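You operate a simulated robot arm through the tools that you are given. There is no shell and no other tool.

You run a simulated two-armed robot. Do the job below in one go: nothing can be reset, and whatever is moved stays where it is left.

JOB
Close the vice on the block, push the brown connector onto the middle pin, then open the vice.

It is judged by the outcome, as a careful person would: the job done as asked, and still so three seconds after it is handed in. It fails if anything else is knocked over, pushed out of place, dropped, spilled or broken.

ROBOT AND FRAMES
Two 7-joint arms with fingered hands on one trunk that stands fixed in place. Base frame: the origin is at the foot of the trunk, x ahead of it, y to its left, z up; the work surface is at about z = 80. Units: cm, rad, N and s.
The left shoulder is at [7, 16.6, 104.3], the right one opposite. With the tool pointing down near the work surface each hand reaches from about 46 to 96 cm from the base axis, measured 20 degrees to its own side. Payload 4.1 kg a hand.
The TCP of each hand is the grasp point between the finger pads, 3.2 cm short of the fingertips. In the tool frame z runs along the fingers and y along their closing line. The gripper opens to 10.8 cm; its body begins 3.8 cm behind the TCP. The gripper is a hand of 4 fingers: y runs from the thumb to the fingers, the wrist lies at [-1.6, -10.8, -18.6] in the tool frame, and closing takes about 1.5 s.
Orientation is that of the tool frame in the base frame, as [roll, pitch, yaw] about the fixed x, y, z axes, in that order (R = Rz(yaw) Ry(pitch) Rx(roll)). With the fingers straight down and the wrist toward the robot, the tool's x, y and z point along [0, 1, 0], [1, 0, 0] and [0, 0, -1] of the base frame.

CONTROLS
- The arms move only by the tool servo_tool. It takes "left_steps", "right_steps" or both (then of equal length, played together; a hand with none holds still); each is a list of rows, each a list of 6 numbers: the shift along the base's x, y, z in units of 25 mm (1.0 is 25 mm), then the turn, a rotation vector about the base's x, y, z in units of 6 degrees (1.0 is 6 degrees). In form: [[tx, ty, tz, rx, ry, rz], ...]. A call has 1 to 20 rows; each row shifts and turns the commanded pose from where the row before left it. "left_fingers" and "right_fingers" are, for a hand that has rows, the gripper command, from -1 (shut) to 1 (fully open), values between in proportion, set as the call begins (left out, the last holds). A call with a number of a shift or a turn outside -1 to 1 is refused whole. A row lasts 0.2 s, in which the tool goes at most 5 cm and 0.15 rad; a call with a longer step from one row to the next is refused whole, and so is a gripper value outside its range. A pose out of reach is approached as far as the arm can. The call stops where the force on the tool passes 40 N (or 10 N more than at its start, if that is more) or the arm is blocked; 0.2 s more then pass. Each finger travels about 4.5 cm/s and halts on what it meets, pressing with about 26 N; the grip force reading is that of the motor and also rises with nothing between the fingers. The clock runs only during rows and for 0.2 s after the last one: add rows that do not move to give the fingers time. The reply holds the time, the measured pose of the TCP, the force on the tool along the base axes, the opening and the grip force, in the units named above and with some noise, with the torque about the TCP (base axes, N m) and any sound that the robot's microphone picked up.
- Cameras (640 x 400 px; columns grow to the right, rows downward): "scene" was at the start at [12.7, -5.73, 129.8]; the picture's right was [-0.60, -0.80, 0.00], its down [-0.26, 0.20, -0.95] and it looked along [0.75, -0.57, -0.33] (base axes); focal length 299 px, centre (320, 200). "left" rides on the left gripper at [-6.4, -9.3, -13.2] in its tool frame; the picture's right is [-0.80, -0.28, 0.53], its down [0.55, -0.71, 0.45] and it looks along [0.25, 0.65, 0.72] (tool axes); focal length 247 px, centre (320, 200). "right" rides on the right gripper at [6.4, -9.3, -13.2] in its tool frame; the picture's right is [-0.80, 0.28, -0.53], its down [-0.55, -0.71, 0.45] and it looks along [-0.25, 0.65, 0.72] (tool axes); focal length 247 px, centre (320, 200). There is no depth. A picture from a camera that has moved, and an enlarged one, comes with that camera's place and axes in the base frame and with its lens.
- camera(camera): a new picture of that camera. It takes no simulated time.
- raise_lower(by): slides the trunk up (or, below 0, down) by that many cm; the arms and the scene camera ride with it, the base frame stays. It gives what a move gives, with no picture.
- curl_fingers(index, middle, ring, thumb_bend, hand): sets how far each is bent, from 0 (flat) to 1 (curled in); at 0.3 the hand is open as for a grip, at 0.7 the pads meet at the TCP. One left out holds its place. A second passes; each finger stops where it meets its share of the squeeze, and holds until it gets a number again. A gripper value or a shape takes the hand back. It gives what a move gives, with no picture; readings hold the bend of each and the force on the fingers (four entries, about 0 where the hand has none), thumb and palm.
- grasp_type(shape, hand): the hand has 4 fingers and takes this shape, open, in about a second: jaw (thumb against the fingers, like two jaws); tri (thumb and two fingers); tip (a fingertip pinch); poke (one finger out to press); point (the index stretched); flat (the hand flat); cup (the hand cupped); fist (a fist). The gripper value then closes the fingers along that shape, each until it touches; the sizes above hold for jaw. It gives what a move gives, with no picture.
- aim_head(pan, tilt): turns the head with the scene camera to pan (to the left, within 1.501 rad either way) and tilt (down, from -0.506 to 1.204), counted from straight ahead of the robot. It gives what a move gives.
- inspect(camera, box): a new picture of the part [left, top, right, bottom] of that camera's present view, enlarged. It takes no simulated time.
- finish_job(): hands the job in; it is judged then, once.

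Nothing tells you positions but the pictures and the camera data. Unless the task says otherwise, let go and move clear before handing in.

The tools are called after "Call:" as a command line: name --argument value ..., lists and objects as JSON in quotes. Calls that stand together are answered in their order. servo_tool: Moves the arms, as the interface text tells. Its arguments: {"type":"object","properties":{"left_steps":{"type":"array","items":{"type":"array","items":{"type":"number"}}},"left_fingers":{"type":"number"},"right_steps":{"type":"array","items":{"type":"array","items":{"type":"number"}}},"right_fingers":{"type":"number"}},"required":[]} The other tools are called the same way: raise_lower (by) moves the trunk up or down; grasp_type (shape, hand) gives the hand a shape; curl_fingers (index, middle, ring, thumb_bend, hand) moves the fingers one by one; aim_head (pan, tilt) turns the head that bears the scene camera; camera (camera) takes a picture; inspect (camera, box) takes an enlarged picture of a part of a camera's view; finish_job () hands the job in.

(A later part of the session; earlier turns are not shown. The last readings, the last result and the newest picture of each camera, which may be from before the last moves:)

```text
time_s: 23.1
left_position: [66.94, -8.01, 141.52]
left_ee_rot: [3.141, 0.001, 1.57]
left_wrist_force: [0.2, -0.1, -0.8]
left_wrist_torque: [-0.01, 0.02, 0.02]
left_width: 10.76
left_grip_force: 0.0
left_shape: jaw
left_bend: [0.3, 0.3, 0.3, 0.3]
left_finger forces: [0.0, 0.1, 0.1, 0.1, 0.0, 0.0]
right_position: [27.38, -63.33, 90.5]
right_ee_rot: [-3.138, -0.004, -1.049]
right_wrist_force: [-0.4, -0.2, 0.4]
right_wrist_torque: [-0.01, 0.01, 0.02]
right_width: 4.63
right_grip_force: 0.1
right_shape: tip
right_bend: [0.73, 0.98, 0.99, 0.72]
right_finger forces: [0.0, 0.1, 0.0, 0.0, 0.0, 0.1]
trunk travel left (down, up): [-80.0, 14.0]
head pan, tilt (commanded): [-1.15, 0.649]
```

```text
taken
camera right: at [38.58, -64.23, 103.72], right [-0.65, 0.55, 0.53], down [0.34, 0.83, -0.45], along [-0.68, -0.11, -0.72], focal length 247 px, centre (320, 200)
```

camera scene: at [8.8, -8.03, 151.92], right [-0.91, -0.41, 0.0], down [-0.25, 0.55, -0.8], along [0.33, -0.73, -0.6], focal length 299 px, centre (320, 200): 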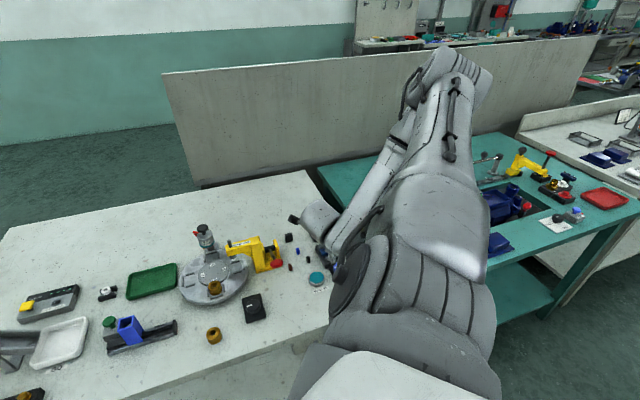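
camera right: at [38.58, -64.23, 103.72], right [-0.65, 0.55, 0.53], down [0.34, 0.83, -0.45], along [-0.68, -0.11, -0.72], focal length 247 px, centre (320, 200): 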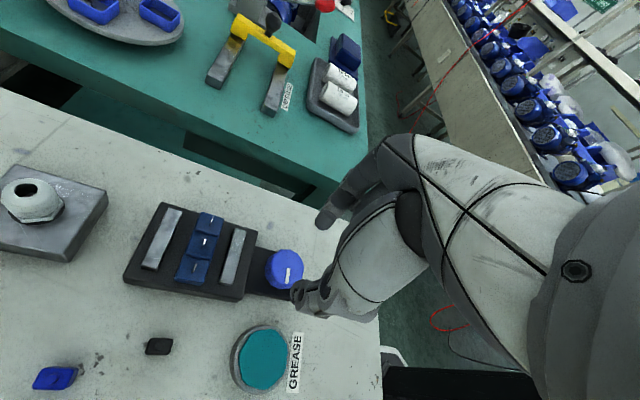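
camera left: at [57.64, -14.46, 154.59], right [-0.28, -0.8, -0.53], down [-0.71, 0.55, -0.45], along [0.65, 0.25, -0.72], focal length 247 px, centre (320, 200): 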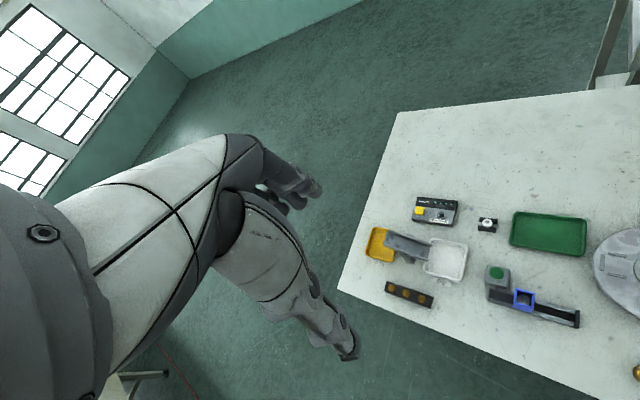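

The hand can yaw to −150° as well, so I'll start gripping at about −80° (index clear of the jaw, thumb clear of the pot), then turn clockwise.

Call:
servo_tool --right_steps '[[0, 0, 0, 0, 0, 0.97], [0, 0, 0, 0, 0, 0.97], [0, 0, 0, 0, 0, 0.97], [0, 0, 0, 0, 0, 0.97], [0, 0, 0, 0, 0, 0.97], [0, 0, 0, 0, 0, 0.97], [0, 0, 0, 0, 0, 0.97], [0, 0, 0, 0, 0, 0.97], [0, 0, 0, 0, 0, 0.97], [0, 0, 0, 0, 0, 0.97], [0, 0, 0, 0, 0, 0.97], [-0.05, 0.02, 0, 0, 0, 0.97], [0, 0, -0.4, 0, 0, 0], [0, 0, -0.4, 0, 0, 0], [0, 0, 0, 0, 0, 0]]'

Call:
camera --camera "right"

Call:
inspect --camera "right" --box '[220, 180, 400, 340]'

```text
time_s: 26.3
left_position: [66.83, -8.04, 141.47]
left_ee_rot: [-3.141, 0.001, 1.571]
left_wrist_force: [0.4, 0.2, 0.6]
left_wrist_torque: [0.02, 0.0, -0.01]
left_width: 10.77
left_grip_force: 0.0
left_shape: jaw
left_bend: [0.3, 0.3, 0.3, 0.3]
left_finger forces: [0.0, 0.0, 0.0, 0.0, 0.0, 0.0]
right_position: [27.34, -63.28, 88.59]
right_ee_rot: [-3.138, -0.004, 0.172]
right_wrist_force: [-0.2, -0.5, -0.3]
right_wrist_torque: [0.01, -0.03, 0.02]
right_width: 4.65
right_grip_force: 0.0
right_shape: tip
right_bend: [0.73, 0.98, 0.99, 0.72]
right_finger forces: [0.1, 0.0, 0.1, 0.1, 0.1, 0.0]
trunk travel left (down, up): [-80.0, 14.0]
head pan, tilt (commanded): [-1.15, 0.649]
```

```text
taken
camera right: at [32.03, -53.08, 101.77], right [-0.74, -0.42, 0.53], down [-0.66, 0.6, -0.45], along [-0.13, -0.68, -0.72], focal length 247 px, centre (320, 200)
```

right: 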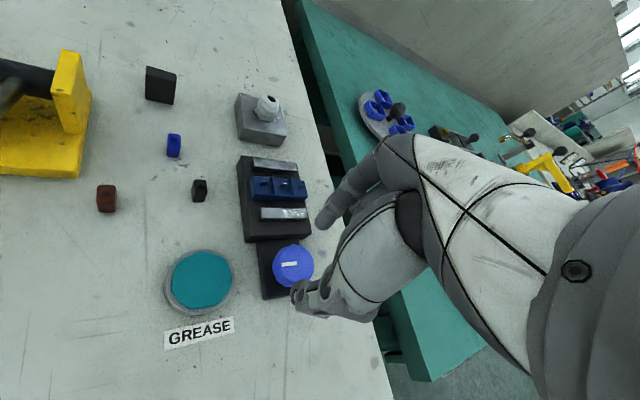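

```text
2.50 times, centred on (310, 260) of right
camera zoom: at [32.03, -53.08, 101.77], right [-0.74, -0.42, 0.53], down [-0.66, 0.6, -0.45], along [-0.13, -0.68, -0.72], focal length 617 px, centre (345, 50)
```

zoom: 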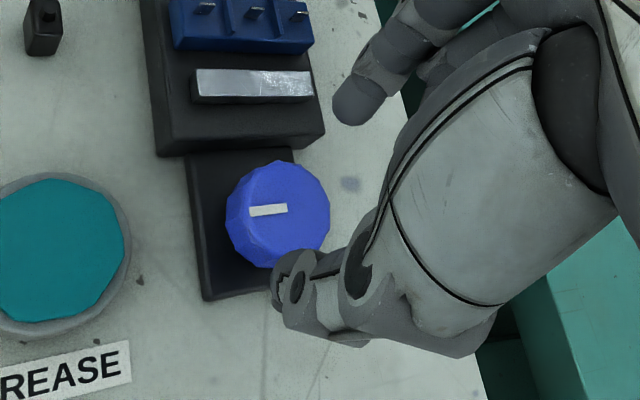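

The knob is centred under the pinch axis. I'll descend to z≈85.1 around the knob.

Call:
servo_tool --right_steps '[[0, 0, -0.35, 0, 0, 0], [0, 0, -0.35, 0, 0, 0], [0, 0, -0.35, 0, 0, 0], [0, 0, -0.33, 0, 0, 0], [0, 0, 0, 0, 0, 0]]'

Call:
inspect --camera "right" --box '[220, 160, 400, 320]'

```text
time_s: 27.5
left_position: [66.82, -7.9, 141.57]
left_ee_rot: [3.141, 0.002, 1.572]
left_wrist_force: [-0.1, 0.1, -0.5]
left_wrist_torque: [-0.02, -0.01, 0.01]
left_width: 10.74
left_grip_force: 0.1
left_shape: jaw
left_bend: [0.3, 0.3, 0.3, 0.3]
left_finger forces: [0.1, 0.0, 0.1, 0.0, 0.0, 0.0]
right_position: [27.32, -63.1, 85.34]
right_ee_rot: [-3.142, -0.006, 0.173]
right_wrist_force: [0.4, -1.1, 14.8]
right_wrist_torque: [-0.48, -0.13, -0.04]
right_width: 4.73
right_grip_force: 0.0
right_shape: tip
right_bend: [0.74, 0.98, 0.99, 0.72]
right_finger forces: [13.8, 0.0, 0.0, 0.0, 0.0, 0.0]
trunk travel left (down, up): [-80.0, 14.0]
head pan, tilt (commanded): [-1.15, 0.649]
```

```text
2.50 times, centred on (310, 240) of right
camera zoom: at [32.03, -53.0, 98.5], right [-0.74, -0.42, 0.53], down [-0.66, 0.6, -0.45], along [-0.13, -0.68, -0.72], focal length 617 px, centre (345, 100)
```

zoom: 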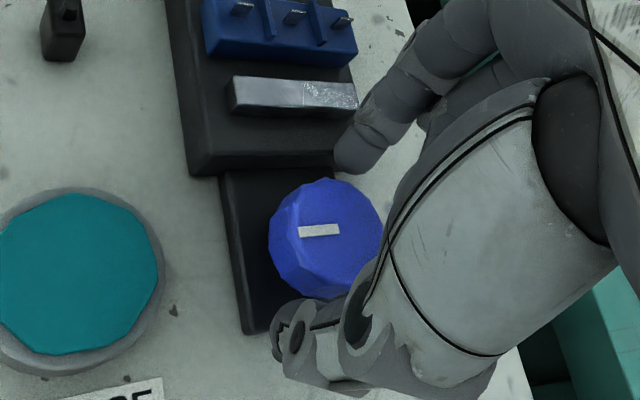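

The index touched the vice's base (top ≈82.1), a light contact of 14 N. I'll lift, yaw to about −112° so the index comes down off the base, and descend again.

Call:
servo_tool --right_steps '[[0, 0, 0.5, 0, 0, 0], [0, 0, 0.1, 0, 0, -0.9], [0, 0, 0, 0, 0, -0.9], [0, 0, 0, 0, 0, -0.9], [0, 0, 0, 0, 0, -0.9], [0, 0, 0, 0, 0, -0.9], [0, 0, 0, 0, 0, -0.9], [0, 0, 0, 0, 0, 0]]'

Call:
inspect --camera "right" --box '[220, 160, 400, 320]'

```text
time_s: 29.3
left_position: [66.94, -7.91, 141.55]
left_ee_rot: [3.14, 0.0, 1.57]
left_wrist_force: [0.1, 0.6, -0.8]
left_wrist_torque: [0.01, 0.0, 0.0]
left_width: 10.77
left_grip_force: 0.0
left_shape: jaw
left_bend: [0.3, 0.3, 0.3, 0.3]
left_finger forces: [0.0, 0.1, 0.0, 0.1, 0.0, 0.0]
right_position: [27.32, -63.24, 86.51]
right_ee_rot: [-3.139, -0.003, -0.394]
right_wrist_force: [-0.1, 0.0, 0.3]
right_wrist_torque: [0.01, -0.03, 0.0]
right_width: 4.65
right_grip_force: 0.2
right_shape: tip
right_bend: [0.73, 0.98, 0.99, 0.72]
right_finger forces: [0.1, 0.1, 0.0, 0.0, 0.1, 0.0]
trunk travel left (down, up): [-80.0, 14.0]
head pan, tilt (commanded): [-1.15, 0.649]
```

```text
2.50 times, centred on (310, 240) of right
camera zoom: at [36.65, -57.23, 99.77], right [-0.85, 0.04, 0.53], down [-0.23, 0.86, -0.45], along [-0.48, -0.5, -0.72], focal length 617 px, centre (345, 100)
```

zoom: 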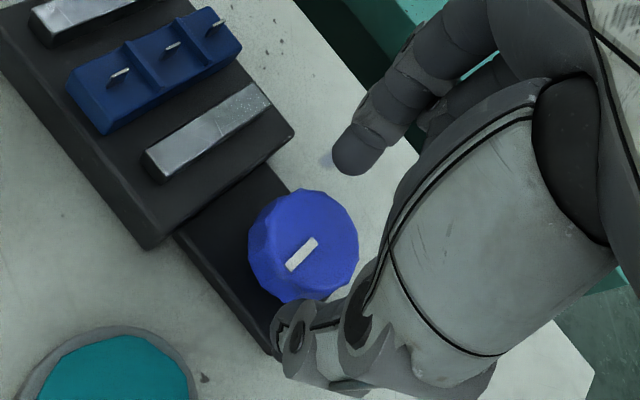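

The pinch straddles the knob with index now clear of the base. Descending to z≈84.6 and then closing on the knob.

Call:
servo_tool --right_steps '[[0, 0, -0.26, 0, 0, 0], [0, 0, -0.26, 0, 0, 0], [0, 0, -0.24, 0, 0, 0], [0, 0, 0, 0, 0, 0]]'

Call:
inspect --camera "right" --box '[220, 140, 400, 300]'

```text
time_s: 30.3
left_position: [66.87, -7.96, 141.6]
left_ee_rot: [3.141, 0.001, 1.57]
left_wrist_force: [1.1, 0.0, -1.0]
left_wrist_torque: [0.02, -0.02, -0.02]
left_width: 10.76
left_grip_force: 0.0
left_shape: jaw
left_bend: [0.3, 0.3, 0.3, 0.3]
left_finger forces: [0.1, 0.0, 0.1, 0.0, 0.0, 0.1]
right_position: [27.41, -63.15, 84.59]
right_ee_rot: [-3.139, -0.004, -0.394]
right_wrist_force: [0.1, -0.3, 0.8]
right_wrist_torque: [-0.03, -0.04, -0.03]
right_width: 4.64
right_grip_force: 0.0
right_shape: tip
right_bend: [0.73, 0.98, 0.99, 0.72]
right_finger forces: [0.0, 0.1, 0.0, 0.1, 0.0, 0.0]
trunk travel left (down, up): [-80.0, 14.0]
head pan, tilt (commanded): [-1.15, 0.649]
```

```text
2.50 times, centred on (310, 220) of right
camera zoom: at [36.76, -57.17, 97.85], right [-0.85, 0.04, 0.53], down [-0.23, 0.86, -0.45], along [-0.48, -0.5, -0.72], focal length 617 px, centre (345, 150)
```

zoom: 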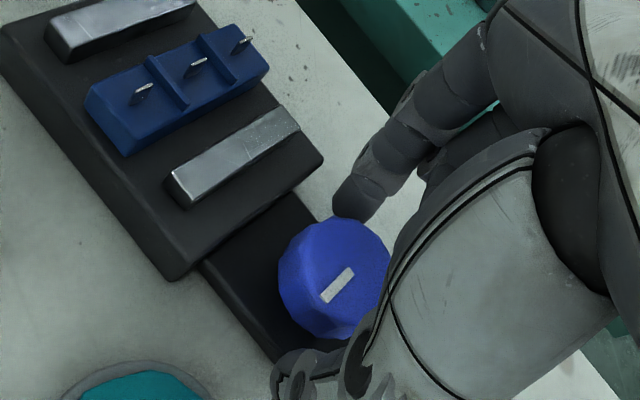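

No contact yet and the fingers straddle the knob. Closing the pinch.

Call:
servo_tool --right_steps '[[0, 0, 0, 0, 0, 0], [0, 0, 0, 0, 0, 0], [0, 0, 0, 0, 0, 0], [0, 0, 0, 0, 0, 0], [0, 0, 0, 0, 0, 0]]' --right_fingers -1

Call:
inspect --camera "right" --box '[200, 140, 380, 300]'

```text
time_s: 31.5
left_position: [66.85, -8.06, 141.59]
left_ee_rot: [-3.141, 0.0, 1.571]
left_wrist_force: [0.3, -0.4, -0.2]
left_wrist_torque: [0.02, -0.02, 0.0]
left_width: 10.78
left_grip_force: 0.0
left_shape: jaw
left_bend: [0.3, 0.3, 0.3, 0.3]
left_finger forces: [0.1, 0.0, 0.0, 0.1, 0.1, 0.1]
right_position: [27.32, -63.14, 84.61]
right_ee_rot: [-3.136, -0.003, -0.395]
right_wrist_force: [-1.0, 0.0, -0.5]
right_wrist_torque: [0.03, 0.04, 0.08]
right_width: 2.83
right_grip_force: 26.1
right_shape: tip
right_bend: [0.73, 1.0, 1.0, 0.74]
right_finger forces: [23.1, 0.0, 0.0, 0.0, 22.8, 0.0]
trunk travel left (down, up): [-80.0, 14.0]
head pan, tilt (commanded): [-1.15, 0.649]
```

```text
2.50 times, centred on (290, 220) of right
camera zoom: at [36.75, -57.17, 97.85], right [-0.85, 0.04, 0.53], down [-0.23, 0.86, -0.45], along [-0.48, -0.5, -0.72], focal length 617 px, centre (395, 150)
```

zoom: 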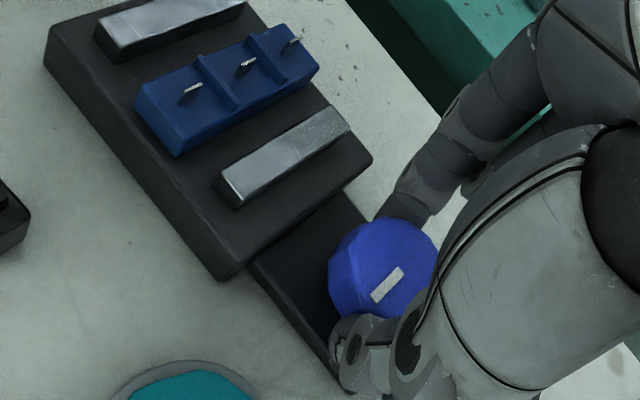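

The knob is held firmly (≈23 N on index and thumb). Now a clockwise turn of 18° to see which way the jaws move.

Call:
servo_tool --right_steps '[[0, 0, 0, 0, 0, -0.75], [0, 0, 0, 0, 0, -0.75], [0, 0, 0, 0, 0, -0.75], [0, 0, 0, 0, 0, -0.75], [0, 0, 0, 0, 0, 0]]'

Call:
inspect --camera "right" --box '[180, 140, 360, 300]'

```text
time_s: 32.7
left_position: [66.95, -8.14, 141.64]
left_ee_rot: [-3.141, 0.001, 1.571]
left_wrist_force: [-0.2, 0.7, -1.1]
left_wrist_torque: [0.0, 0.01, 0.02]
left_width: 10.78
left_grip_force: 0.1
left_shape: jaw
left_bend: [0.3, 0.3, 0.3, 0.3]
left_finger forces: [0.1, 0.0, 0.0, 0.0, 0.0, 0.0]
right_position: [27.41, -63.25, 84.65]
right_ee_rot: [-3.138, -0.006, -0.707]
right_wrist_force: [3.3, -7.4, 3.2]
right_wrist_torque: [-0.19, -0.09, 0.52]
right_width: 2.88
right_grip_force: 26.1
right_shape: tip
right_bend: [0.73, 1.0, 1.0, 0.75]
right_finger forces: [30.5, 0.0, 0.0, 0.0, 21.4, 0.1]
trunk travel left (down, up): [-80.0, 14.0]
head pan, tilt (commanded): [-1.15, 0.649]
```

```text
2.50 times, centred on (270, 220) of right
camera zoom: at [38.23, -60.47, 97.87], right [-0.79, 0.3, 0.53], down [0.04, 0.89, -0.45], along [-0.61, -0.33, -0.72], focal length 617 px, centre (445, 150)
```

zoom: 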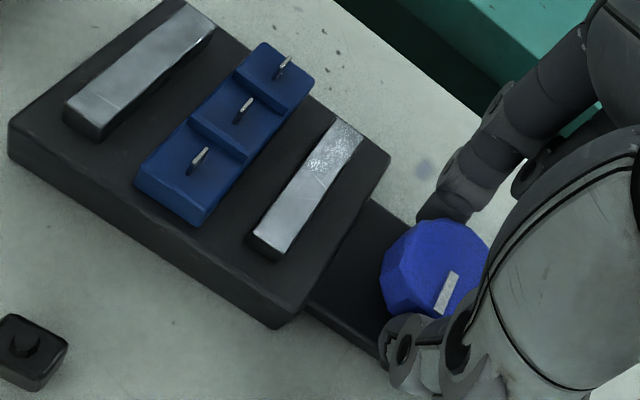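

Clockwise met resistance (0.52 N·m) and the pointer did not follow, so the knob seems to be at that end stop. I'll turn the other way (counter-clockwise) and watch the jaw.

Call:
servo_tool --right_steps '[[0, 0, 0, 0, 0, 0.75], [0, 0, 0, 0, 0, 0.75], [0, 0, 0, 0, 0, 0.75], [0, 0, 0, 0, 0, 0.75], [0, 0, 0, 0, 0, 0.6], [0, 0, 0, 0, 0, 0]]'

Call:
inspect --camera "right" --box '[180, 140, 360, 300]'

```text
time_s: 34.1
left_position: [67.03, -8.06, 141.46]
left_ee_rot: [-3.141, -0.002, 1.571]
left_wrist_force: [0.7, 0.0, -1.2]
left_wrist_torque: [0.02, 0.02, 0.01]
left_width: 10.76
left_grip_force: 0.0
left_shape: jaw
left_bend: [0.3, 0.3, 0.3, 0.3]
left_finger forces: [0.0, 0.1, 0.0, 0.0, 0.1, 0.0]
right_position: [27.51, -63.26, 84.63]
right_ee_rot: [-3.139, -0.003, -0.33]
right_wrist_force: [9.6, -5.9, 4.0]
right_wrist_torque: [-0.12, -0.21, 0.03]
right_width: 2.87
right_grip_force: 26.2
right_shape: tip
right_bend: [0.73, 1.0, 1.0, 0.75]
right_finger forces: [28.3, 0.0, 0.1, 0.0, 25.7, 0.0]
trunk travel left (down, up): [-80.0, 14.0]
head pan, tilt (commanded): [-1.15, 0.649]
```

```text
2.50 times, centred on (270, 220) of right
camera zoom: at [36.49, -56.59, 97.83], right [-0.85, -0.01, 0.53], down [-0.29, 0.85, -0.45], along [-0.44, -0.53, -0.72], focal length 617 px, centre (445, 150)
```

zoom: 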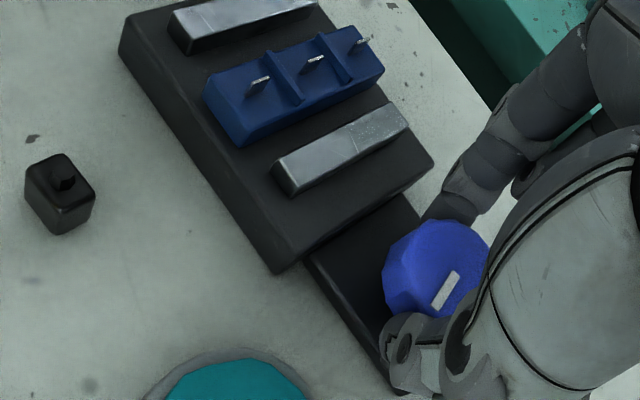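

The knob turned freely counter-clockwise with the hand and the near jaw crept toward the block, so CCW closes. I'll open, swing back around the knob to about −150° and re-grip for a longer stroke.

Call:
servo_tool --right_steps '[[0, 0, 0, 0, 0, 0], [0, 0, 0, 0, 0, 0], [0, 0, 0, 0, 0, 0], [0, 0, 0, 0, 0, -0.7], [0, 0, 0, 0, 0, -0.7], [0, 0, 0, 0, 0, -0.7], [0, 0, 0, 0, 0, -0.7], [0, 0, 0, 0, 0, -0.7], [0, 0, 0, 0, 0, -0.7], [0, 0, 0, 0, 0, -0.7], [0, 0, 0, 0, 0, -0.7], [0, 0, 0, 0, 0, -0.7], [0, 0, 0, 0, 0, -0.7], [0, 0, 0, 0, 0, 0]]' --right_fingers -0.15

Call:
inspect --camera "right" --box '[160, 140, 340, 300]'

```text
time_s: 37.1
left_position: [66.87, -8.03, 141.53]
left_ee_rot: [-3.141, 0.0, 1.572]
left_wrist_force: [-0.5, -0.3, -0.1]
left_wrist_torque: [0.01, -0.01, -0.02]
left_width: 10.77
left_grip_force: 0.1
left_shape: jaw
left_bend: [0.3, 0.3, 0.3, 0.3]
left_finger forces: [0.1, 0.0, 0.0, 0.0, 0.0, 0.0]
right_position: [27.3, -63.2, 84.65]
right_ee_rot: [-3.139, -0.003, -1.063]
right_wrist_force: [0.0, -0.4, -0.2]
right_wrist_torque: [-0.01, 0.01, -0.03]
right_width: 4.58
right_grip_force: 0.0
right_shape: tip
right_bend: [0.73, 0.98, 0.99, 0.73]
right_finger forces: [0.0, 0.1, 0.0, 0.0, 0.0, 0.0]
trunk travel left (down, up): [-80.0, 14.0]
head pan, tilt (commanded): [-1.15, 0.649]
```

```text
2.50 times, centred on (250, 220) of right
camera zoom: at [38.44, -64.32, 97.91], right [-0.64, 0.56, 0.53], down [0.35, 0.82, -0.45], along [-0.69, -0.1, -0.72], focal length 617 px, centre (495, 150)
```

zoom: 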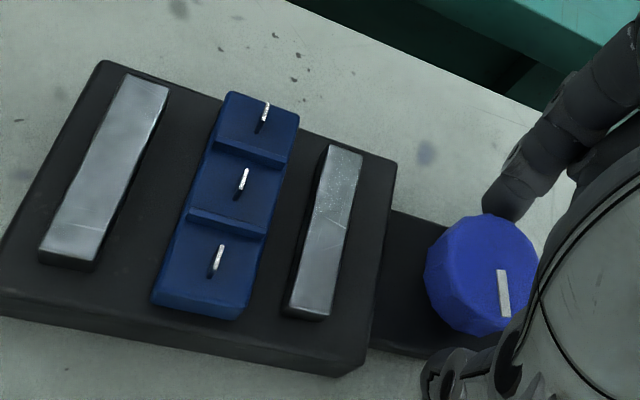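

Good view: block sits between both jaws with gaps either side. Gripping again and turning 45° counter-clockwise.

Call:
servo_tool --right_steps '[[0, 0, 0, 0, 0, 0], [0, 0, 0, 0, 0, 0], [0, 0, 0, 0, 0, 0], [0, 0, 0, 0, 0, 0], [0, 0, 0, 0, 0, 0.7], [0, 0, 0, 0, 0, 0.75], [0, 0, 0, 0, 0, 0.75], [0, 0, 0, 0, 0, 0.75], [0, 0, 0, 0, 0, 0.75], [0, 0, 0, 0, 0, 0.75], [0, 0, 0, 0, 0, 0.75], [0, 0, 0, 0, 0, 0.75], [0, 0, 0, 0, 0, 0.75], [0, 0, 0, 0, 0, 0.75], [0, 0, 0, 0, 0, 0]]' --right_fingers -1

Call:
inspect --camera "right" --box '[180, 140, 360, 300]'

```text
time_s: 40.3
left_position: [66.76, -7.85, 141.63]
left_ee_rot: [3.141, 0.0, 1.571]
left_wrist_force: [-0.1, -1.2, 0.0]
left_wrist_torque: [0.04, 0.0, -0.02]
left_width: 10.78
left_grip_force: 0.1
left_shape: jaw
left_bend: [0.3, 0.3, 0.3, 0.3]
left_finger forces: [0.0, 0.0, 0.0, 0.0, 0.0, 0.0]
right_position: [27.32, -63.2, 84.64]
right_ee_rot: [-3.138, -0.002, -0.283]
right_wrist_force: [-4.5, 4.1, -2.2]
right_wrist_torque: [0.11, 0.13, -0.01]
right_width: 2.8
right_grip_force: 25.8
right_shape: tip
right_bend: [0.73, 1.0, 1.0, 0.74]
right_finger forces: [22.1, 0.0, 0.1, 0.0, 25.6, 0.0]
trunk travel left (down, up): [-80.0, 14.0]
head pan, tilt (commanded): [-1.15, 0.649]
```

```text
2.50 times, centred on (270, 220) of right
camera zoom: at [35.95, -56.12, 97.92], right [-0.85, -0.05, 0.53], down [-0.33, 0.83, -0.45], along [-0.42, -0.55, -0.72], focal length 617 px, centre (445, 150)
```

zoom: 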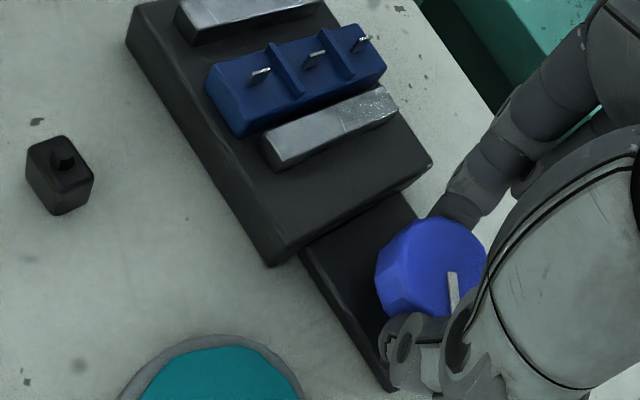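

The near jaw visibly moved toward the block. I'll repeat the stroke: open, swing back, re-grip, turn CCW.

Call:
servo_tool --right_steps '[[0, 0, 0, 0, 0, 0], [0, 0, 0, 0, 0, 0], [0, 0, 0, 0, 0, 0], [0, 0, 0, 0, 0, -0.75], [0, 0, 0, 0, 0, -0.75], [0, 0, 0, 0, 0, -0.75], [0, 0, 0, 0, 0, -0.75], [0, 0, 0, 0, 0, -0.75], [0, 0, 0, 0, 0, -0.75], [0, 0, 0, 0, 0, -0.75], [0, 0, 0, 0, 0, -0.75], [0, 0, 0, 0, 0, -0.75], [0, 0, 0, 0, 0, -0.75], [0, 0, 0, 0, 0, 0]]' --right_fingers -0.15

Call:
servo_tool --right_steps '[[0, 0, 0, 0, 0, 0], [0, 0, 0, 0, 0, 0], [0, 0, 0, 0, 0, 0], [0, 0, 0, 0, 0, 0], [0, 0, 0, 0, 0, 0.75], [0, 0, 0, 0, 0, 0.75], [0, 0, 0, 0, 0, 0.75], [0, 0, 0, 0, 0, 0.75], [0, 0, 0, 0, 0, 0]]' --right_fingers -1

Call:
inspect --camera "right" --box '[180, 140, 360, 300]'

```text
time_s: 43.3
left_position: [66.87, -7.87, 141.55]
left_ee_rot: [3.14, 0.0, 1.571]
left_wrist_force: [0.3, 0.5, 0.5]
left_wrist_torque: [-0.02, -0.02, 0.03]
left_width: 10.75
left_grip_force: 0.1
left_shape: jaw
left_bend: [0.3, 0.3, 0.3, 0.3]
left_finger forces: [0.0, 0.0, 0.0, 0.0, 0.0, 0.0]
right_position: [27.27, -63.06, 84.79]
right_ee_rot: [-3.14, -0.005, -1.068]
right_wrist_force: [-0.8, 0.4, 0.0]
right_wrist_torque: [0.01, -0.01, 0.0]
right_width: 4.55
right_grip_force: 0.0
right_shape: tip
right_bend: [0.73, 0.98, 0.99, 0.73]
right_finger forces: [0.1, 0.1, 0.1, 0.0, 0.0, 0.0]
trunk travel left (down, up): [-80.0, 14.0]
head pan, tilt (commanded): [-1.15, 0.649]
```

```text
time_s: 45.3
left_position: [66.85, -7.98, 141.6]
left_ee_rot: [3.141, -0.001, 1.57]
left_wrist_force: [-0.9, 1.0, -0.7]
left_wrist_torque: [0.0, -0.01, -0.02]
left_width: 10.77
left_grip_force: 0.1
left_shape: jaw
left_bend: [0.3, 0.3, 0.3, 0.3]
left_finger forces: [0.1, 0.0, 0.0, 0.0, 0.0, 0.1]
right_position: [27.39, -63.13, 84.51]
right_ee_rot: [-3.138, -0.004, -0.753]
right_wrist_force: [-2.4, 3.6, -2.8]
right_wrist_torque: [0.1, 0.01, 0.0]
right_width: 2.83
right_grip_force: 26.0
right_shape: tip
right_bend: [0.73, 1.0, 1.0, 0.75]
right_finger forces: [21.8, 0.1, 0.1, 0.0, 23.2, 0.0]
trunk travel left (down, up): [-80.0, 14.0]
head pan, tilt (commanded): [-1.15, 0.649]
```

```text
2.50 times, centred on (270, 220) of right
camera zoom: at [38.34, -60.85, 97.84], right [-0.78, 0.34, 0.53], down [0.09, 0.89, -0.45], along [-0.62, -0.3, -0.72], focal length 617 px, centre (445, 150)
```

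zoom: 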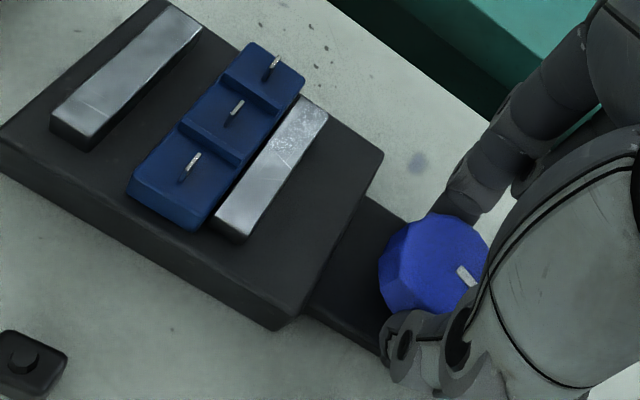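

The near jaw has almost reached the block. Continuing CCW while monitoring torque.

Call:
servo_tool --right_steps '[[0, 0, 0, 0, 0, 0.75], [0, 0, 0, 0, 0, 0.75], [0, 0, 0, 0, 0, 0.75], [0, 0, 0, 0, 0, 0.75], [0, 0, 0, 0, 0, 0]]'

Call:
inspect --camera "right" --box '[180, 140, 360, 300]'

```text
time_s: 46.5
left_position: [66.84, -8.01, 141.42]
left_ee_rot: [-3.141, 0.0, 1.571]
left_wrist_force: [0.3, 0.9, -0.7]
left_wrist_torque: [0.0, -0.04, 0.01]
left_width: 10.79
left_grip_force: 0.0
left_shape: jaw
left_bend: [0.3, 0.3, 0.3, 0.3]
left_finger forces: [0.1, 0.1, 0.1, 0.1, 0.1, 0.0]
right_position: [27.38, -63.07, 84.61]
right_ee_rot: [-3.137, -0.003, -0.441]
right_wrist_force: [-2.2, 5.4, -3.8]
right_wrist_torque: [0.21, 0.03, 0.0]
right_width: 2.78
right_grip_force: 26.0
right_shape: tip
right_bend: [0.73, 1.0, 1.0, 0.74]
right_finger forces: [20.2, 0.0, 0.1, 0.0, 26.3, 0.0]
trunk travel left (down, up): [-80.0, 14.0]
head pan, tilt (commanded): [-1.15, 0.649]
```

```text
2.50 times, centred on (270, 220) of right
camera zoom: at [37.04, -57.58, 97.87], right [-0.84, 0.08, 0.53], down [-0.19, 0.87, -0.45], along [-0.5, -0.48, -0.72], focal length 617 px, centre (445, 150)
```

zoom: 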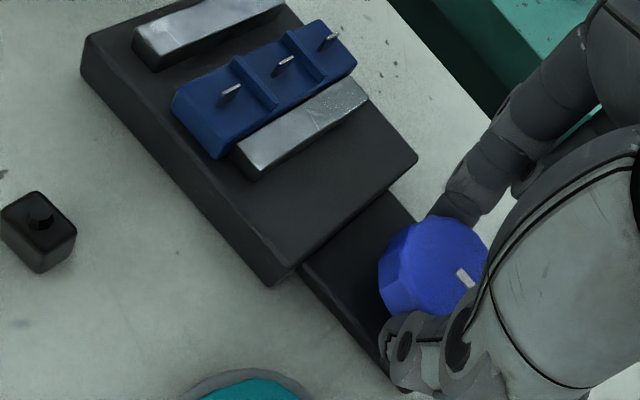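

Call:
servo_tool --right_steps '[[0, 0, 0, 0, 0, 0.7], [0, 0, 0, 0, 0, 0.7], [0, 0, 0, 0, 0, 0]]'

Call:
servo_tool --right_steps '[[0, 0, 0, 0, 0, 0], [0, 0, 0, 0, 0, 0], [0, 0, 0, 0, 0, 0], [0, 0, 0, 0, 0, -0.75], [0, 0, 0, 0, 0, -0.75], [0, 0, 0, 0, 0, -0.75], [0, 0, 0, 0, 0, -0.75], [0, 0, 0, 0, 0, -0.75], [0, 0, 0, 0, 0, -0.75], [0, 0, 0, 0, 0, -0.75], [0, 0, 0, 0, 0, -0.75], [0, 0, 0, 0, 0, -0.75], [0, 0, 0, 0, 0, -0.75], [0, 0, 0, 0, 0, 0]]' --right_fingers -0.15

Call:
inspect --camera "right" --box '[160, 140, 340, 300]'

```text
time_s: 47.3
left_position: [66.9, -8.02, 141.45]
left_ee_rot: [3.141, 0.002, 1.571]
left_wrist_force: [0.0, -0.3, -0.5]
left_wrist_torque: [0.04, -0.04, 0.01]
left_width: 10.75
left_grip_force: 0.0
left_shape: jaw
left_bend: [0.3, 0.3, 0.3, 0.3]
left_finger forces: [0.0, 0.0, 0.0, 0.0, 0.0, 0.0]
right_position: [27.24, -63.27, 84.74]
right_ee_rot: [-3.138, -0.003, -0.294]
right_wrist_force: [-3.4, 7.3, -6.3]
right_wrist_torque: [0.21, 0.05, -0.02]
right_width: 2.71
right_grip_force: 26.2
right_shape: tip
right_bend: [0.73, 1.0, 1.0, 0.74]
right_finger forces: [19.3, 0.0, 0.1, 0.0, 26.9, 0.0]
trunk travel left (down, up): [-80.0, 14.0]
head pan, tilt (commanded): [-1.15, 0.649]
```

```text
time_s: 50.3
left_position: [66.88, -8.01, 141.44]
left_ee_rot: [3.14, 0.0, 1.57]
left_wrist_force: [-0.2, -0.2, 0.3]
left_wrist_torque: [0.01, -0.01, 0.02]
left_width: 10.76
left_grip_force: 0.0
left_shape: jaw
left_bend: [0.3, 0.3, 0.3, 0.3]
left_finger forces: [0.1, 0.1, 0.0, 0.0, 0.0, 0.0]
right_position: [27.45, -63.34, 84.53]
right_ee_rot: [-3.137, -0.004, -1.078]
right_wrist_force: [0.2, 0.3, 1.1]
right_wrist_torque: [0.0, -0.02, 0.0]
right_width: 4.58
right_grip_force: 0.0
right_shape: tip
right_bend: [0.73, 0.98, 0.99, 0.73]
right_finger forces: [0.1, 0.1, 0.0, 0.0, 0.0, 0.0]
trunk travel left (down, up): [-80.0, 14.0]
head pan, tilt (commanded): [-1.15, 0.649]
```

```text
2.50 times, centred on (250, 220) of right
camera zoom: at [38.47, -64.57, 97.81], right [-0.63, 0.57, 0.53], down [0.37, 0.82, -0.45], along [-0.69, -0.09, -0.72], focal length 617 px, centre (495, 150)
```

zoom: 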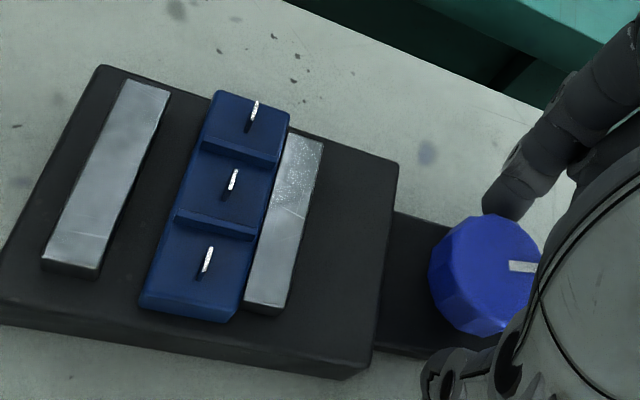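

The jaw has now met the block and begins sliding it toward the far (fixed) jaw; about 1 cm gap remains there. Continuing with more strokes.

Call:
servo_tool --right_steps '[[0, 0, 0, 0, 0, 0], [0, 0, 0, 0, 0, 0], [0, 0, 0, 0, 0, 0], [0, 0, 0, 0, 0, 0], [0, 0, 0, 0, 0, 0.75], [0, 0, 0, 0, 0, 0.75], [0, 0, 0, 0, 0, 0.75], [0, 0, 0, 0, 0, 0.75], [0, 0, 0, 0, 0, 0.75], [0, 0, 0, 0, 0, 0.75], [0, 0, 0, 0, 0, 0.75], [0, 0, 0, 0, 0, 0.75], [0, 0, 0, 0, 0, 0.75], [0, 0, 0, 0, 0, 0.75], [0, 0, 0, 0, 0, 0]]' --right_fingers -1

Call:
inspect --camera "right" --box '[180, 140, 360, 300]'

```text
time_s: 53.5
left_position: [66.85, -7.98, 141.58]
left_ee_rot: [-3.141, 0.0, 1.57]
left_wrist_force: [0.1, 0.9, 0.0]
left_wrist_torque: [-0.03, 0.02, 0.0]
left_width: 10.8
left_grip_force: 0.1
left_shape: jaw
left_bend: [0.3, 0.3, 0.3, 0.3]
left_finger forces: [0.1, 0.1, 0.0, 0.0, 0.1, 0.0]
right_position: [27.29, -63.16, 84.7]
right_ee_rot: [-3.139, -0.004, -0.293]
right_wrist_force: [-3.6, 5.4, -6.9]
right_wrist_torque: [0.09, 0.11, -0.01]
right_width: 2.76
right_grip_force: 25.6
right_shape: tip
right_bend: [0.73, 1.0, 1.0, 0.74]
right_finger forces: [21.5, 0.1, 0.0, 0.1, 25.1, 0.0]
trunk travel left (down, up): [-80.0, 14.0]
head pan, tilt (commanded): [-1.15, 0.649]
```

```text
2.50 times, centred on (270, 220) of right
camera zoom: at [36.12, -56.25, 97.87], right [-0.85, -0.04, 0.53], down [-0.32, 0.84, -0.45], along [-0.42, -0.55, -0.72], focal length 617 px, centre (445, 150)
```

zoom: 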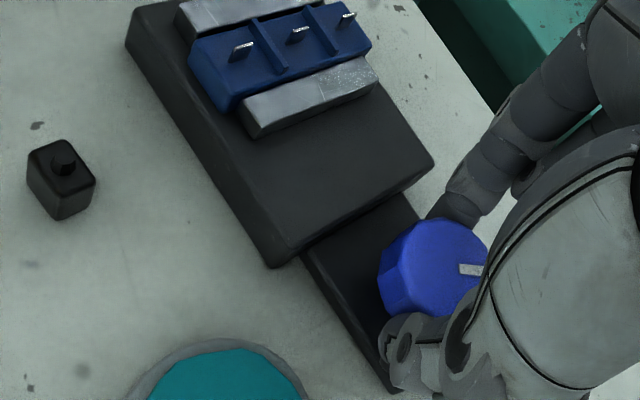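

The block is now nearly against the far jaw. Another stroke, in smaller parts.

Call:
servo_tool --right_steps '[[0, 0, 0, 0, 0, 0], [0, 0, 0, 0, 0, 0], [0, 0, 0, 0, 0, 0], [0, 0, 0, 0, 0, -0.75], [0, 0, 0, 0, 0, -0.75], [0, 0, 0, 0, 0, -0.75], [0, 0, 0, 0, 0, -0.75], [0, 0, 0, 0, 0, -0.75], [0, 0, 0, 0, 0, -0.75], [0, 0, 0, 0, 0, -0.75], [0, 0, 0, 0, 0, -0.75], [0, 0, 0, 0, 0, -0.75], [0, 0, 0, 0, 0, -0.75], [0, 0, 0, 0, 0, 0]]' --right_fingers -0.15

Call:
inspect --camera "right" --box '[160, 140, 340, 300]'

Call:
servo_tool --right_steps '[[0, 0, 0, 0, 0, 0], [0, 0, 0, 0, 0, 0], [0, 0, 0, 0, 0, 0], [0, 0, 0, 0, 0, 0], [0, 0, 0, 0, 0, 0.75], [0, 0, 0, 0, 0, 0.75], [0, 0, 0, 0, 0, 0.75], [0, 0, 0, 0, 0, 0.75], [0, 0, 0, 0, 0, 0]]' --right_fingers -1

Call:
inspect --camera "right" --box '[180, 140, 360, 300]'

```text
time_s: 56.5
left_position: [66.82, -8.02, 141.49]
left_ee_rot: [-3.141, -0.001, 1.57]
left_wrist_force: [-0.6, -1.2, -0.3]
left_wrist_torque: [0.02, -0.02, 0.01]
left_width: 10.77
left_grip_force: 0.2
left_shape: jaw
left_bend: [0.3, 0.3, 0.3, 0.3]
left_finger forces: [0.1, 0.0, 0.1, 0.0, 0.1, 0.0]
right_position: [27.34, -63.23, 84.6]
right_ee_rot: [-3.14, -0.003, -1.08]
right_wrist_force: [-0.2, -0.3, 0.0]
right_wrist_torque: [0.0, -0.02, 0.0]
right_width: 4.57
right_grip_force: 0.0
right_shape: tip
right_bend: [0.73, 0.98, 0.99, 0.73]
right_finger forces: [0.0, 0.0, 0.0, 0.0, 0.0, 0.1]
trunk travel left (down, up): [-80.0, 14.0]
head pan, tilt (commanded): [-1.15, 0.649]
```

```text
2.50 times, centred on (250, 220) of right
camera zoom: at [38.5, -64.51, 97.84], right [-0.63, 0.57, 0.53], down [0.37, 0.82, -0.45], along [-0.69, -0.09, -0.72], focal length 617 px, centre (495, 150)
```

zoom: 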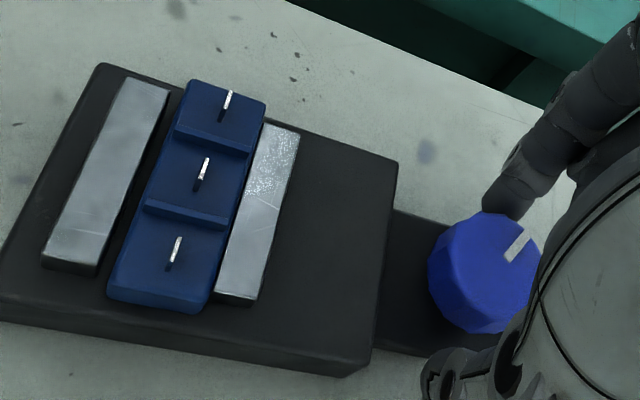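

```text
time_s: 58.5
left_position: [66.9, -8.09, 141.55]
left_ee_rot: [3.141, 0.001, 1.572]
left_wrist_force: [0.1, -0.6, -0.5]
left_wrist_torque: [-0.02, 0.01, 0.01]
left_width: 10.77
left_grip_force: 0.0
left_shape: jaw
left_bend: [0.3, 0.3, 0.3, 0.3]
left_finger forces: [0.0, 0.0, 0.1, 0.1, 0.0, 0.0]
right_position: [27.37, -63.18, 84.57]
right_ee_rot: [-3.138, -0.001, -0.765]
right_wrist_force: [-0.7, 5.3, -0.8]
right_wrist_torque: [0.09, 0.03, -0.03]
right_width: 2.78
right_grip_force: 25.9
right_shape: tip
right_bend: [0.73, 1.0, 1.0, 0.74]
right_finger forces: [22.2, 0.0, 0.1, 0.0, 25.2, 0.0]
trunk travel left (down, up): [-80.0, 14.0]
head pan, tilt (commanded): [-1.15, 0.649]
```

```text
2.50 times, centred on (270, 220) of right
camera zoom: at [38.34, -60.99, 97.85], right [-0.77, 0.35, 0.53], down [0.09, 0.89, -0.45], along [-0.63, -0.3, -0.72], focal length 617 px, centre (445, 150)
```

zoom: 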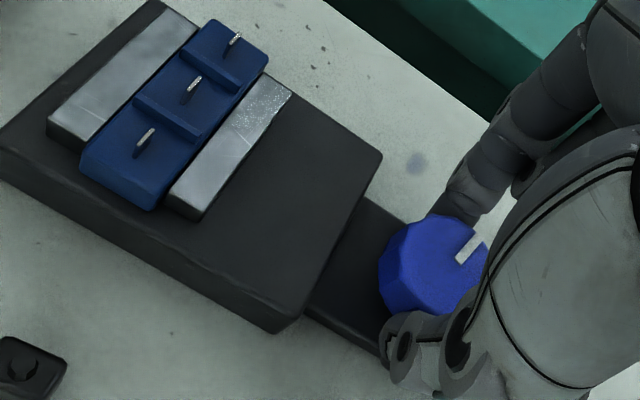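

Nearly closed. Continuing CCW in small increments to feel the clamp.

Call:
servo_tool --right_steps '[[0, 0, 0, 0, 0, 0.6], [0, 0, 0, 0, 0, 0.6], [0, 0, 0, 0, 0, 0.6], [0, 0, 0, 0, 0, 0]]'

Call:
inspect --camera "right" --box '[180, 140, 360, 300]'

```text
time_s: 59.5
left_position: [66.86, -7.89, 141.5]
left_ee_rot: [-3.141, -0.001, 1.572]
left_wrist_force: [0.5, -0.3, 0.7]
left_wrist_torque: [-0.02, 0.0, 0.01]
left_width: 10.75
left_grip_force: 0.0
left_shape: jaw
left_bend: [0.3, 0.3, 0.3, 0.3]
left_finger forces: [0.0, 0.1, 0.0, 0.0, 0.0, 0.1]
right_position: [27.21, -63.09, 84.64]
right_ee_rot: [-3.139, -0.004, -0.575]
right_wrist_force: [-0.8, 6.2, -4.3]
right_wrist_torque: [0.13, 0.03, -0.14]
right_width: 2.78
right_grip_force: 25.8
right_shape: tip
right_bend: [0.73, 1.0, 1.0, 0.74]
right_finger forces: [21.0, 0.0, 0.1, 0.0, 26.1, 0.0]
trunk travel left (down, up): [-80.0, 14.0]
head pan, tilt (commanded): [-1.15, 0.649]
```

```text
2.50 times, centred on (270, 220) of right
camera zoom: at [37.72, -58.97, 97.87], right [-0.83, 0.2, 0.53], down [-0.07, 0.89, -0.45], along [-0.56, -0.41, -0.72], focal length 617 px, centre (445, 150)
```

zoom: 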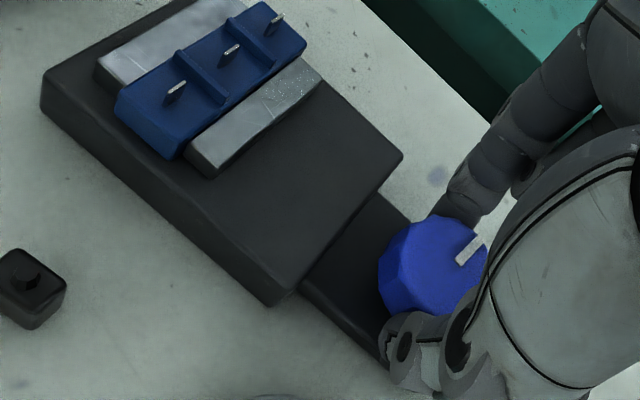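

Torque is starting to rise (−0.14 N·m). A bit more.

Call:
servo_tool --right_steps '[[0, 0, 0, 0, 0, 0.6], [0, 0, 0, 0, 0, 0.6], [0, 0, 0, 0, 0, 0]]'

Call:
inspect --camera "right" --box '[180, 140, 360, 300]'

```text
time_s: 60.3
left_position: [66.95, -7.78, 141.55]
left_ee_rot: [3.14, 0.0, 1.57]
left_wrist_force: [0.0, 1.3, 0.4]
left_wrist_torque: [0.04, 0.01, 0.03]
left_width: 10.73
left_grip_force: 0.1
left_shape: jaw
left_bend: [0.3, 0.3, 0.3, 0.3]
left_finger forces: [0.0, 0.1, 0.0, 0.0, 0.1, 0.1]
right_position: [27.4, -63.18, 84.64]
right_ee_rot: [-3.137, -0.003, -0.451]
right_wrist_force: [2.0, 5.4, -2.8]
right_wrist_torque: [0.1, -0.04, -0.52]
right_width: 2.77
right_grip_force: 26.0
right_shape: tip
right_bend: [0.73, 1.0, 1.0, 0.74]
right_finger forces: [21.7, 0.0, 0.0, 0.0, 27.1, 0.0]
trunk travel left (down, up): [-80.0, 14.0]
head pan, tilt (commanded): [-1.15, 0.649]
```

```text
2.50 times, centred on (270, 220) of right
camera zoom: at [37.16, -57.68, 97.88], right [-0.84, 0.09, 0.53], down [-0.18, 0.87, -0.45], along [-0.5, -0.48, -0.72], focal length 617 px, centre (445, 150)
```

zoom: 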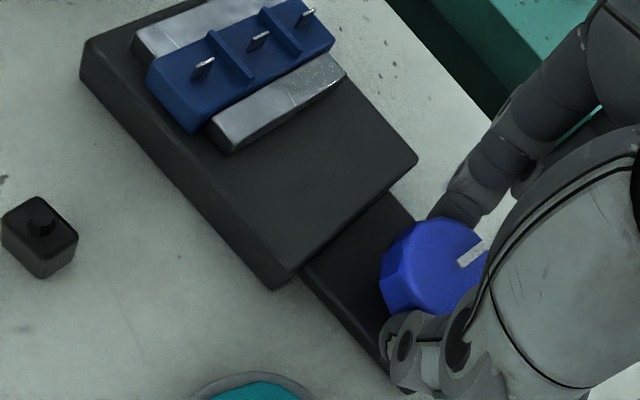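

Torque reached 0.52 N·m with the block tight between both jaws, so the vice is closed. Releasing and rising to survey the connector and the pins.

Call:
servo_tool --right_steps '[[0, 0, 0, 0, 0, 0], [0, 0, 0, 0, 0, 0], [0, 0, 0, 0, 0, 0], [0, 0, 0.7, 0, 0, 0], [0, 0, 0.9, 0, 0, 0], [0, 0, 0.9, 0, 0, 0], [0, 0, 0.9, 0, 0, 0], [0, 0, 0, 0, 0, 0]]' --right_fingers -0.15

Call:
camera --camera "right"

Call:
inspect --camera "right" --box '[160, 150, 320, 290]'

```text
time_s: 62.1
left_position: [66.84, -8.0, 141.61]
left_ee_rot: [-3.141, -0.001, 1.568]
left_wrist_force: [-0.3, 0.7, 0.4]
left_wrist_torque: [0.01, 0.0, -0.03]
left_width: 10.78
left_grip_force: 0.0
left_shape: jaw
left_bend: [0.3, 0.3, 0.3, 0.3]
left_finger forces: [0.0, 0.0, 0.1, 0.0, 0.1, 0.1]
right_position: [27.35, -63.31, 93.14]
right_ee_rot: [-3.138, -0.006, -0.452]
right_wrist_force: [0.6, 0.2, 0.2]
right_wrist_torque: [0.01, 0.01, 0.03]
right_width: 4.6
right_grip_force: 0.0
right_shape: tip
right_bend: [0.73, 0.98, 0.99, 0.73]
right_finger forces: [0.1, 0.1, 0.1, 0.0, 0.0, 0.1]
trunk travel left (down, up): [-80.0, 14.0]
head pan, tilt (commanded): [-1.15, 0.649]
```

```text
taken
camera right: at [37.12, -57.84, 106.32], right [-0.84, 0.09, 0.53], down [-0.18, 0.88, -0.45], along [-0.5, -0.47, -0.72], focal length 247 px, centre (320, 200)
```

right: 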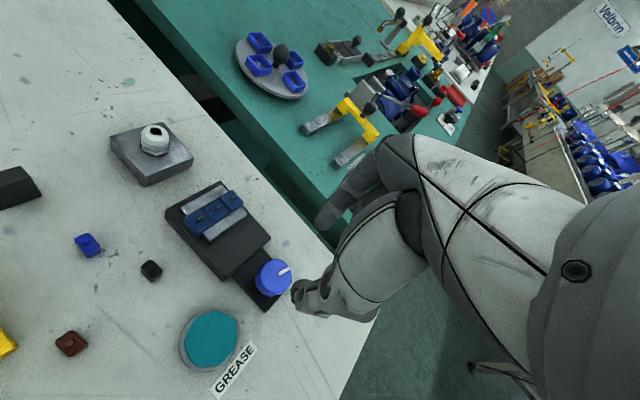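

```text
2.86 times, centred on (240, 220) of right
camera zoom: at [37.12, -57.84, 106.32], right [-0.84, 0.09, 0.53], down [-0.18, 0.88, -0.45], along [-0.5, -0.47, -0.72], focal length 706 px, centre (549, 143)
```

zoom: 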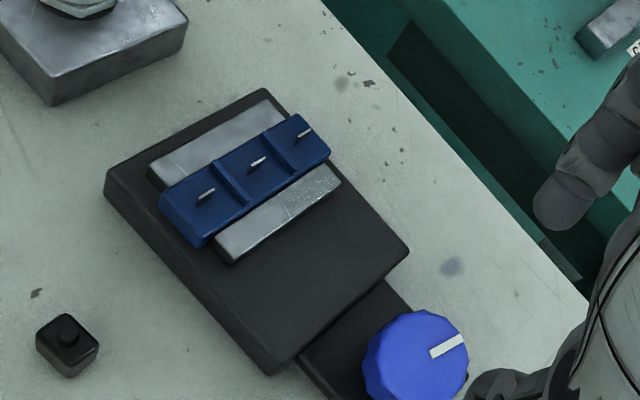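

The vice is closed with the block clamped. Next I'll turn the hand to about azimuth −10° and move toward the brown connector, staying high to clear the clamp's red handle (≈[42, -53, 88]).

Call:
servo_tool --right_steps '[[0.1, 0.05, 0.4, 0, 0, 0.98], [0.1, 0.05, 0.4, 0, 0, 0.98], [0.1, 0.05, 0.4, 0, 0, 0.98], [0.1, 0.05, 0.4, 0, 0, 0.98], [0.15, 0.1, 0.4, 0, 0, 0.98], [0.15, 0.1, 0.4, 0, 0, 0.98], [0.15, 0.1, 0.2, 0, 0, 0.98], [0.2, 0.1, 0, 0, 0, 0.98], [0.2, 0.1, 0, 0, 0, 0.98], [0.2, 0.1, 0, 0, 0, 0.98], [0.2, 0.1, 0, 0, 0, 0.98], [0.2, 0.1, 0, 0, 0, 0.98], [0.2, 0.1, 0, 0, 0, 0.98], [0.2, 0.1, 0, 0, 0, 0.98], [0.2, 0.1, 0, 0, 0, 0.98], [0.2, 0.1, 0, 0, 0, 0.98], [0.15, 0.1, 0, 0, 0, 0.98], [0, 0, 0, 0, 0, 0.5], [0, 0, 0, 0, 0, 0]]'

Call:
camera --camera "right"

```text
time_s: 66.1
left_position: [66.95, -7.94, 141.5]
left_ee_rot: [-3.14, -0.001, 1.57]
left_wrist_force: [-0.3, 0.1, -0.3]
left_wrist_torque: [-0.02, -0.03, -0.02]
left_width: 10.74
left_grip_force: 0.0
left_shape: jaw
left_bend: [0.3, 0.3, 0.3, 0.3]
left_finger forces: [0.0, 0.0, 0.0, 0.0, 0.1, 0.0]
right_position: [34.35, -59.46, 99.6]
right_ee_rot: [-3.138, -0.004, 1.346]
right_wrist_force: [0.4, 0.3, 0.9]
right_wrist_torque: [0.02, 0.01, -0.03]
right_width: 4.59
right_grip_force: 0.1
right_shape: tip
right_bend: [0.73, 0.98, 0.99, 0.73]
right_finger forces: [0.1, 0.0, 0.1, 0.0, 0.0, 0.0]
trunk travel left (down, up): [-80.0, 14.0]
head pan, tilt (commanded): [-1.15, 0.649]
```

```text
taken
camera right: at [26.78, -51.25, 112.88], right [0.1, -0.84, 0.53], down [-0.81, -0.38, -0.45], along [0.58, -0.38, -0.72], focal length 247 px, centre (320, 200)
```

right: 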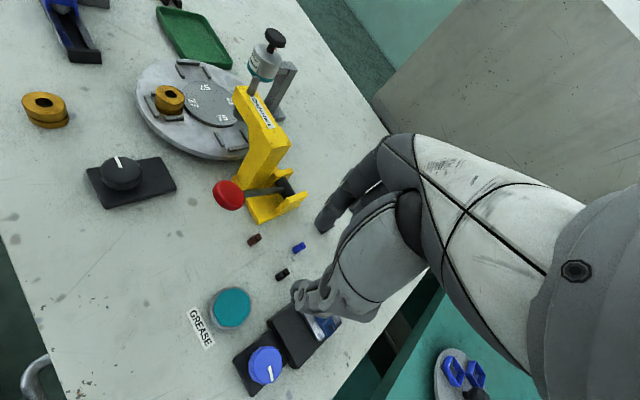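

Call:
inspect --camera "right" --box '[230, 215, 330, 295]'

Call:
inspect --camera "right" --box '[240, 225, 272, 250]'

```text
5.00 times, centred on (280, 255) of right
camera zoom: at [26.78, -51.25, 112.88], right [0.1, -0.84, 0.53], down [-0.81, -0.38, -0.45], along [0.58, -0.38, -0.72], focal length 1235 px, centre (520, -75)
```

zoom: 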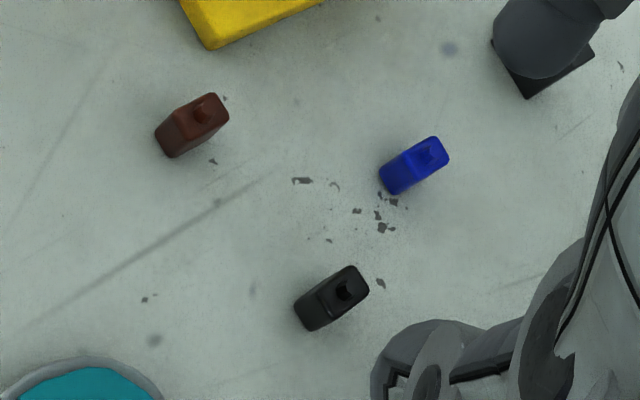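

```text
16.00 times, centred on (256, 238) of right
camera zoom: at [26.78, -51.25, 112.88], right [0.1, -0.84, 0.53], down [-0.81, -0.38, -0.45], along [0.58, -0.38, -0.72], focal length 3952 px, centre (1344, -400)
```

zoom: 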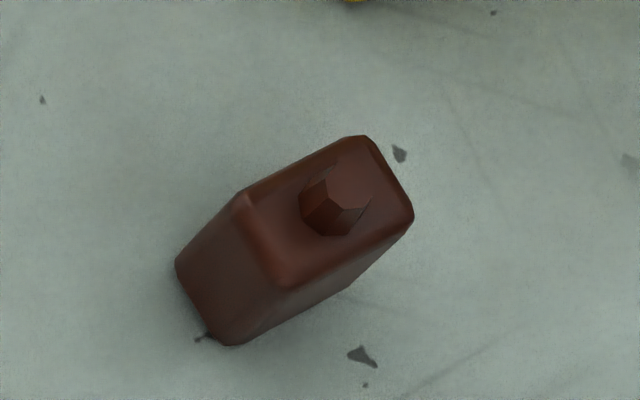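

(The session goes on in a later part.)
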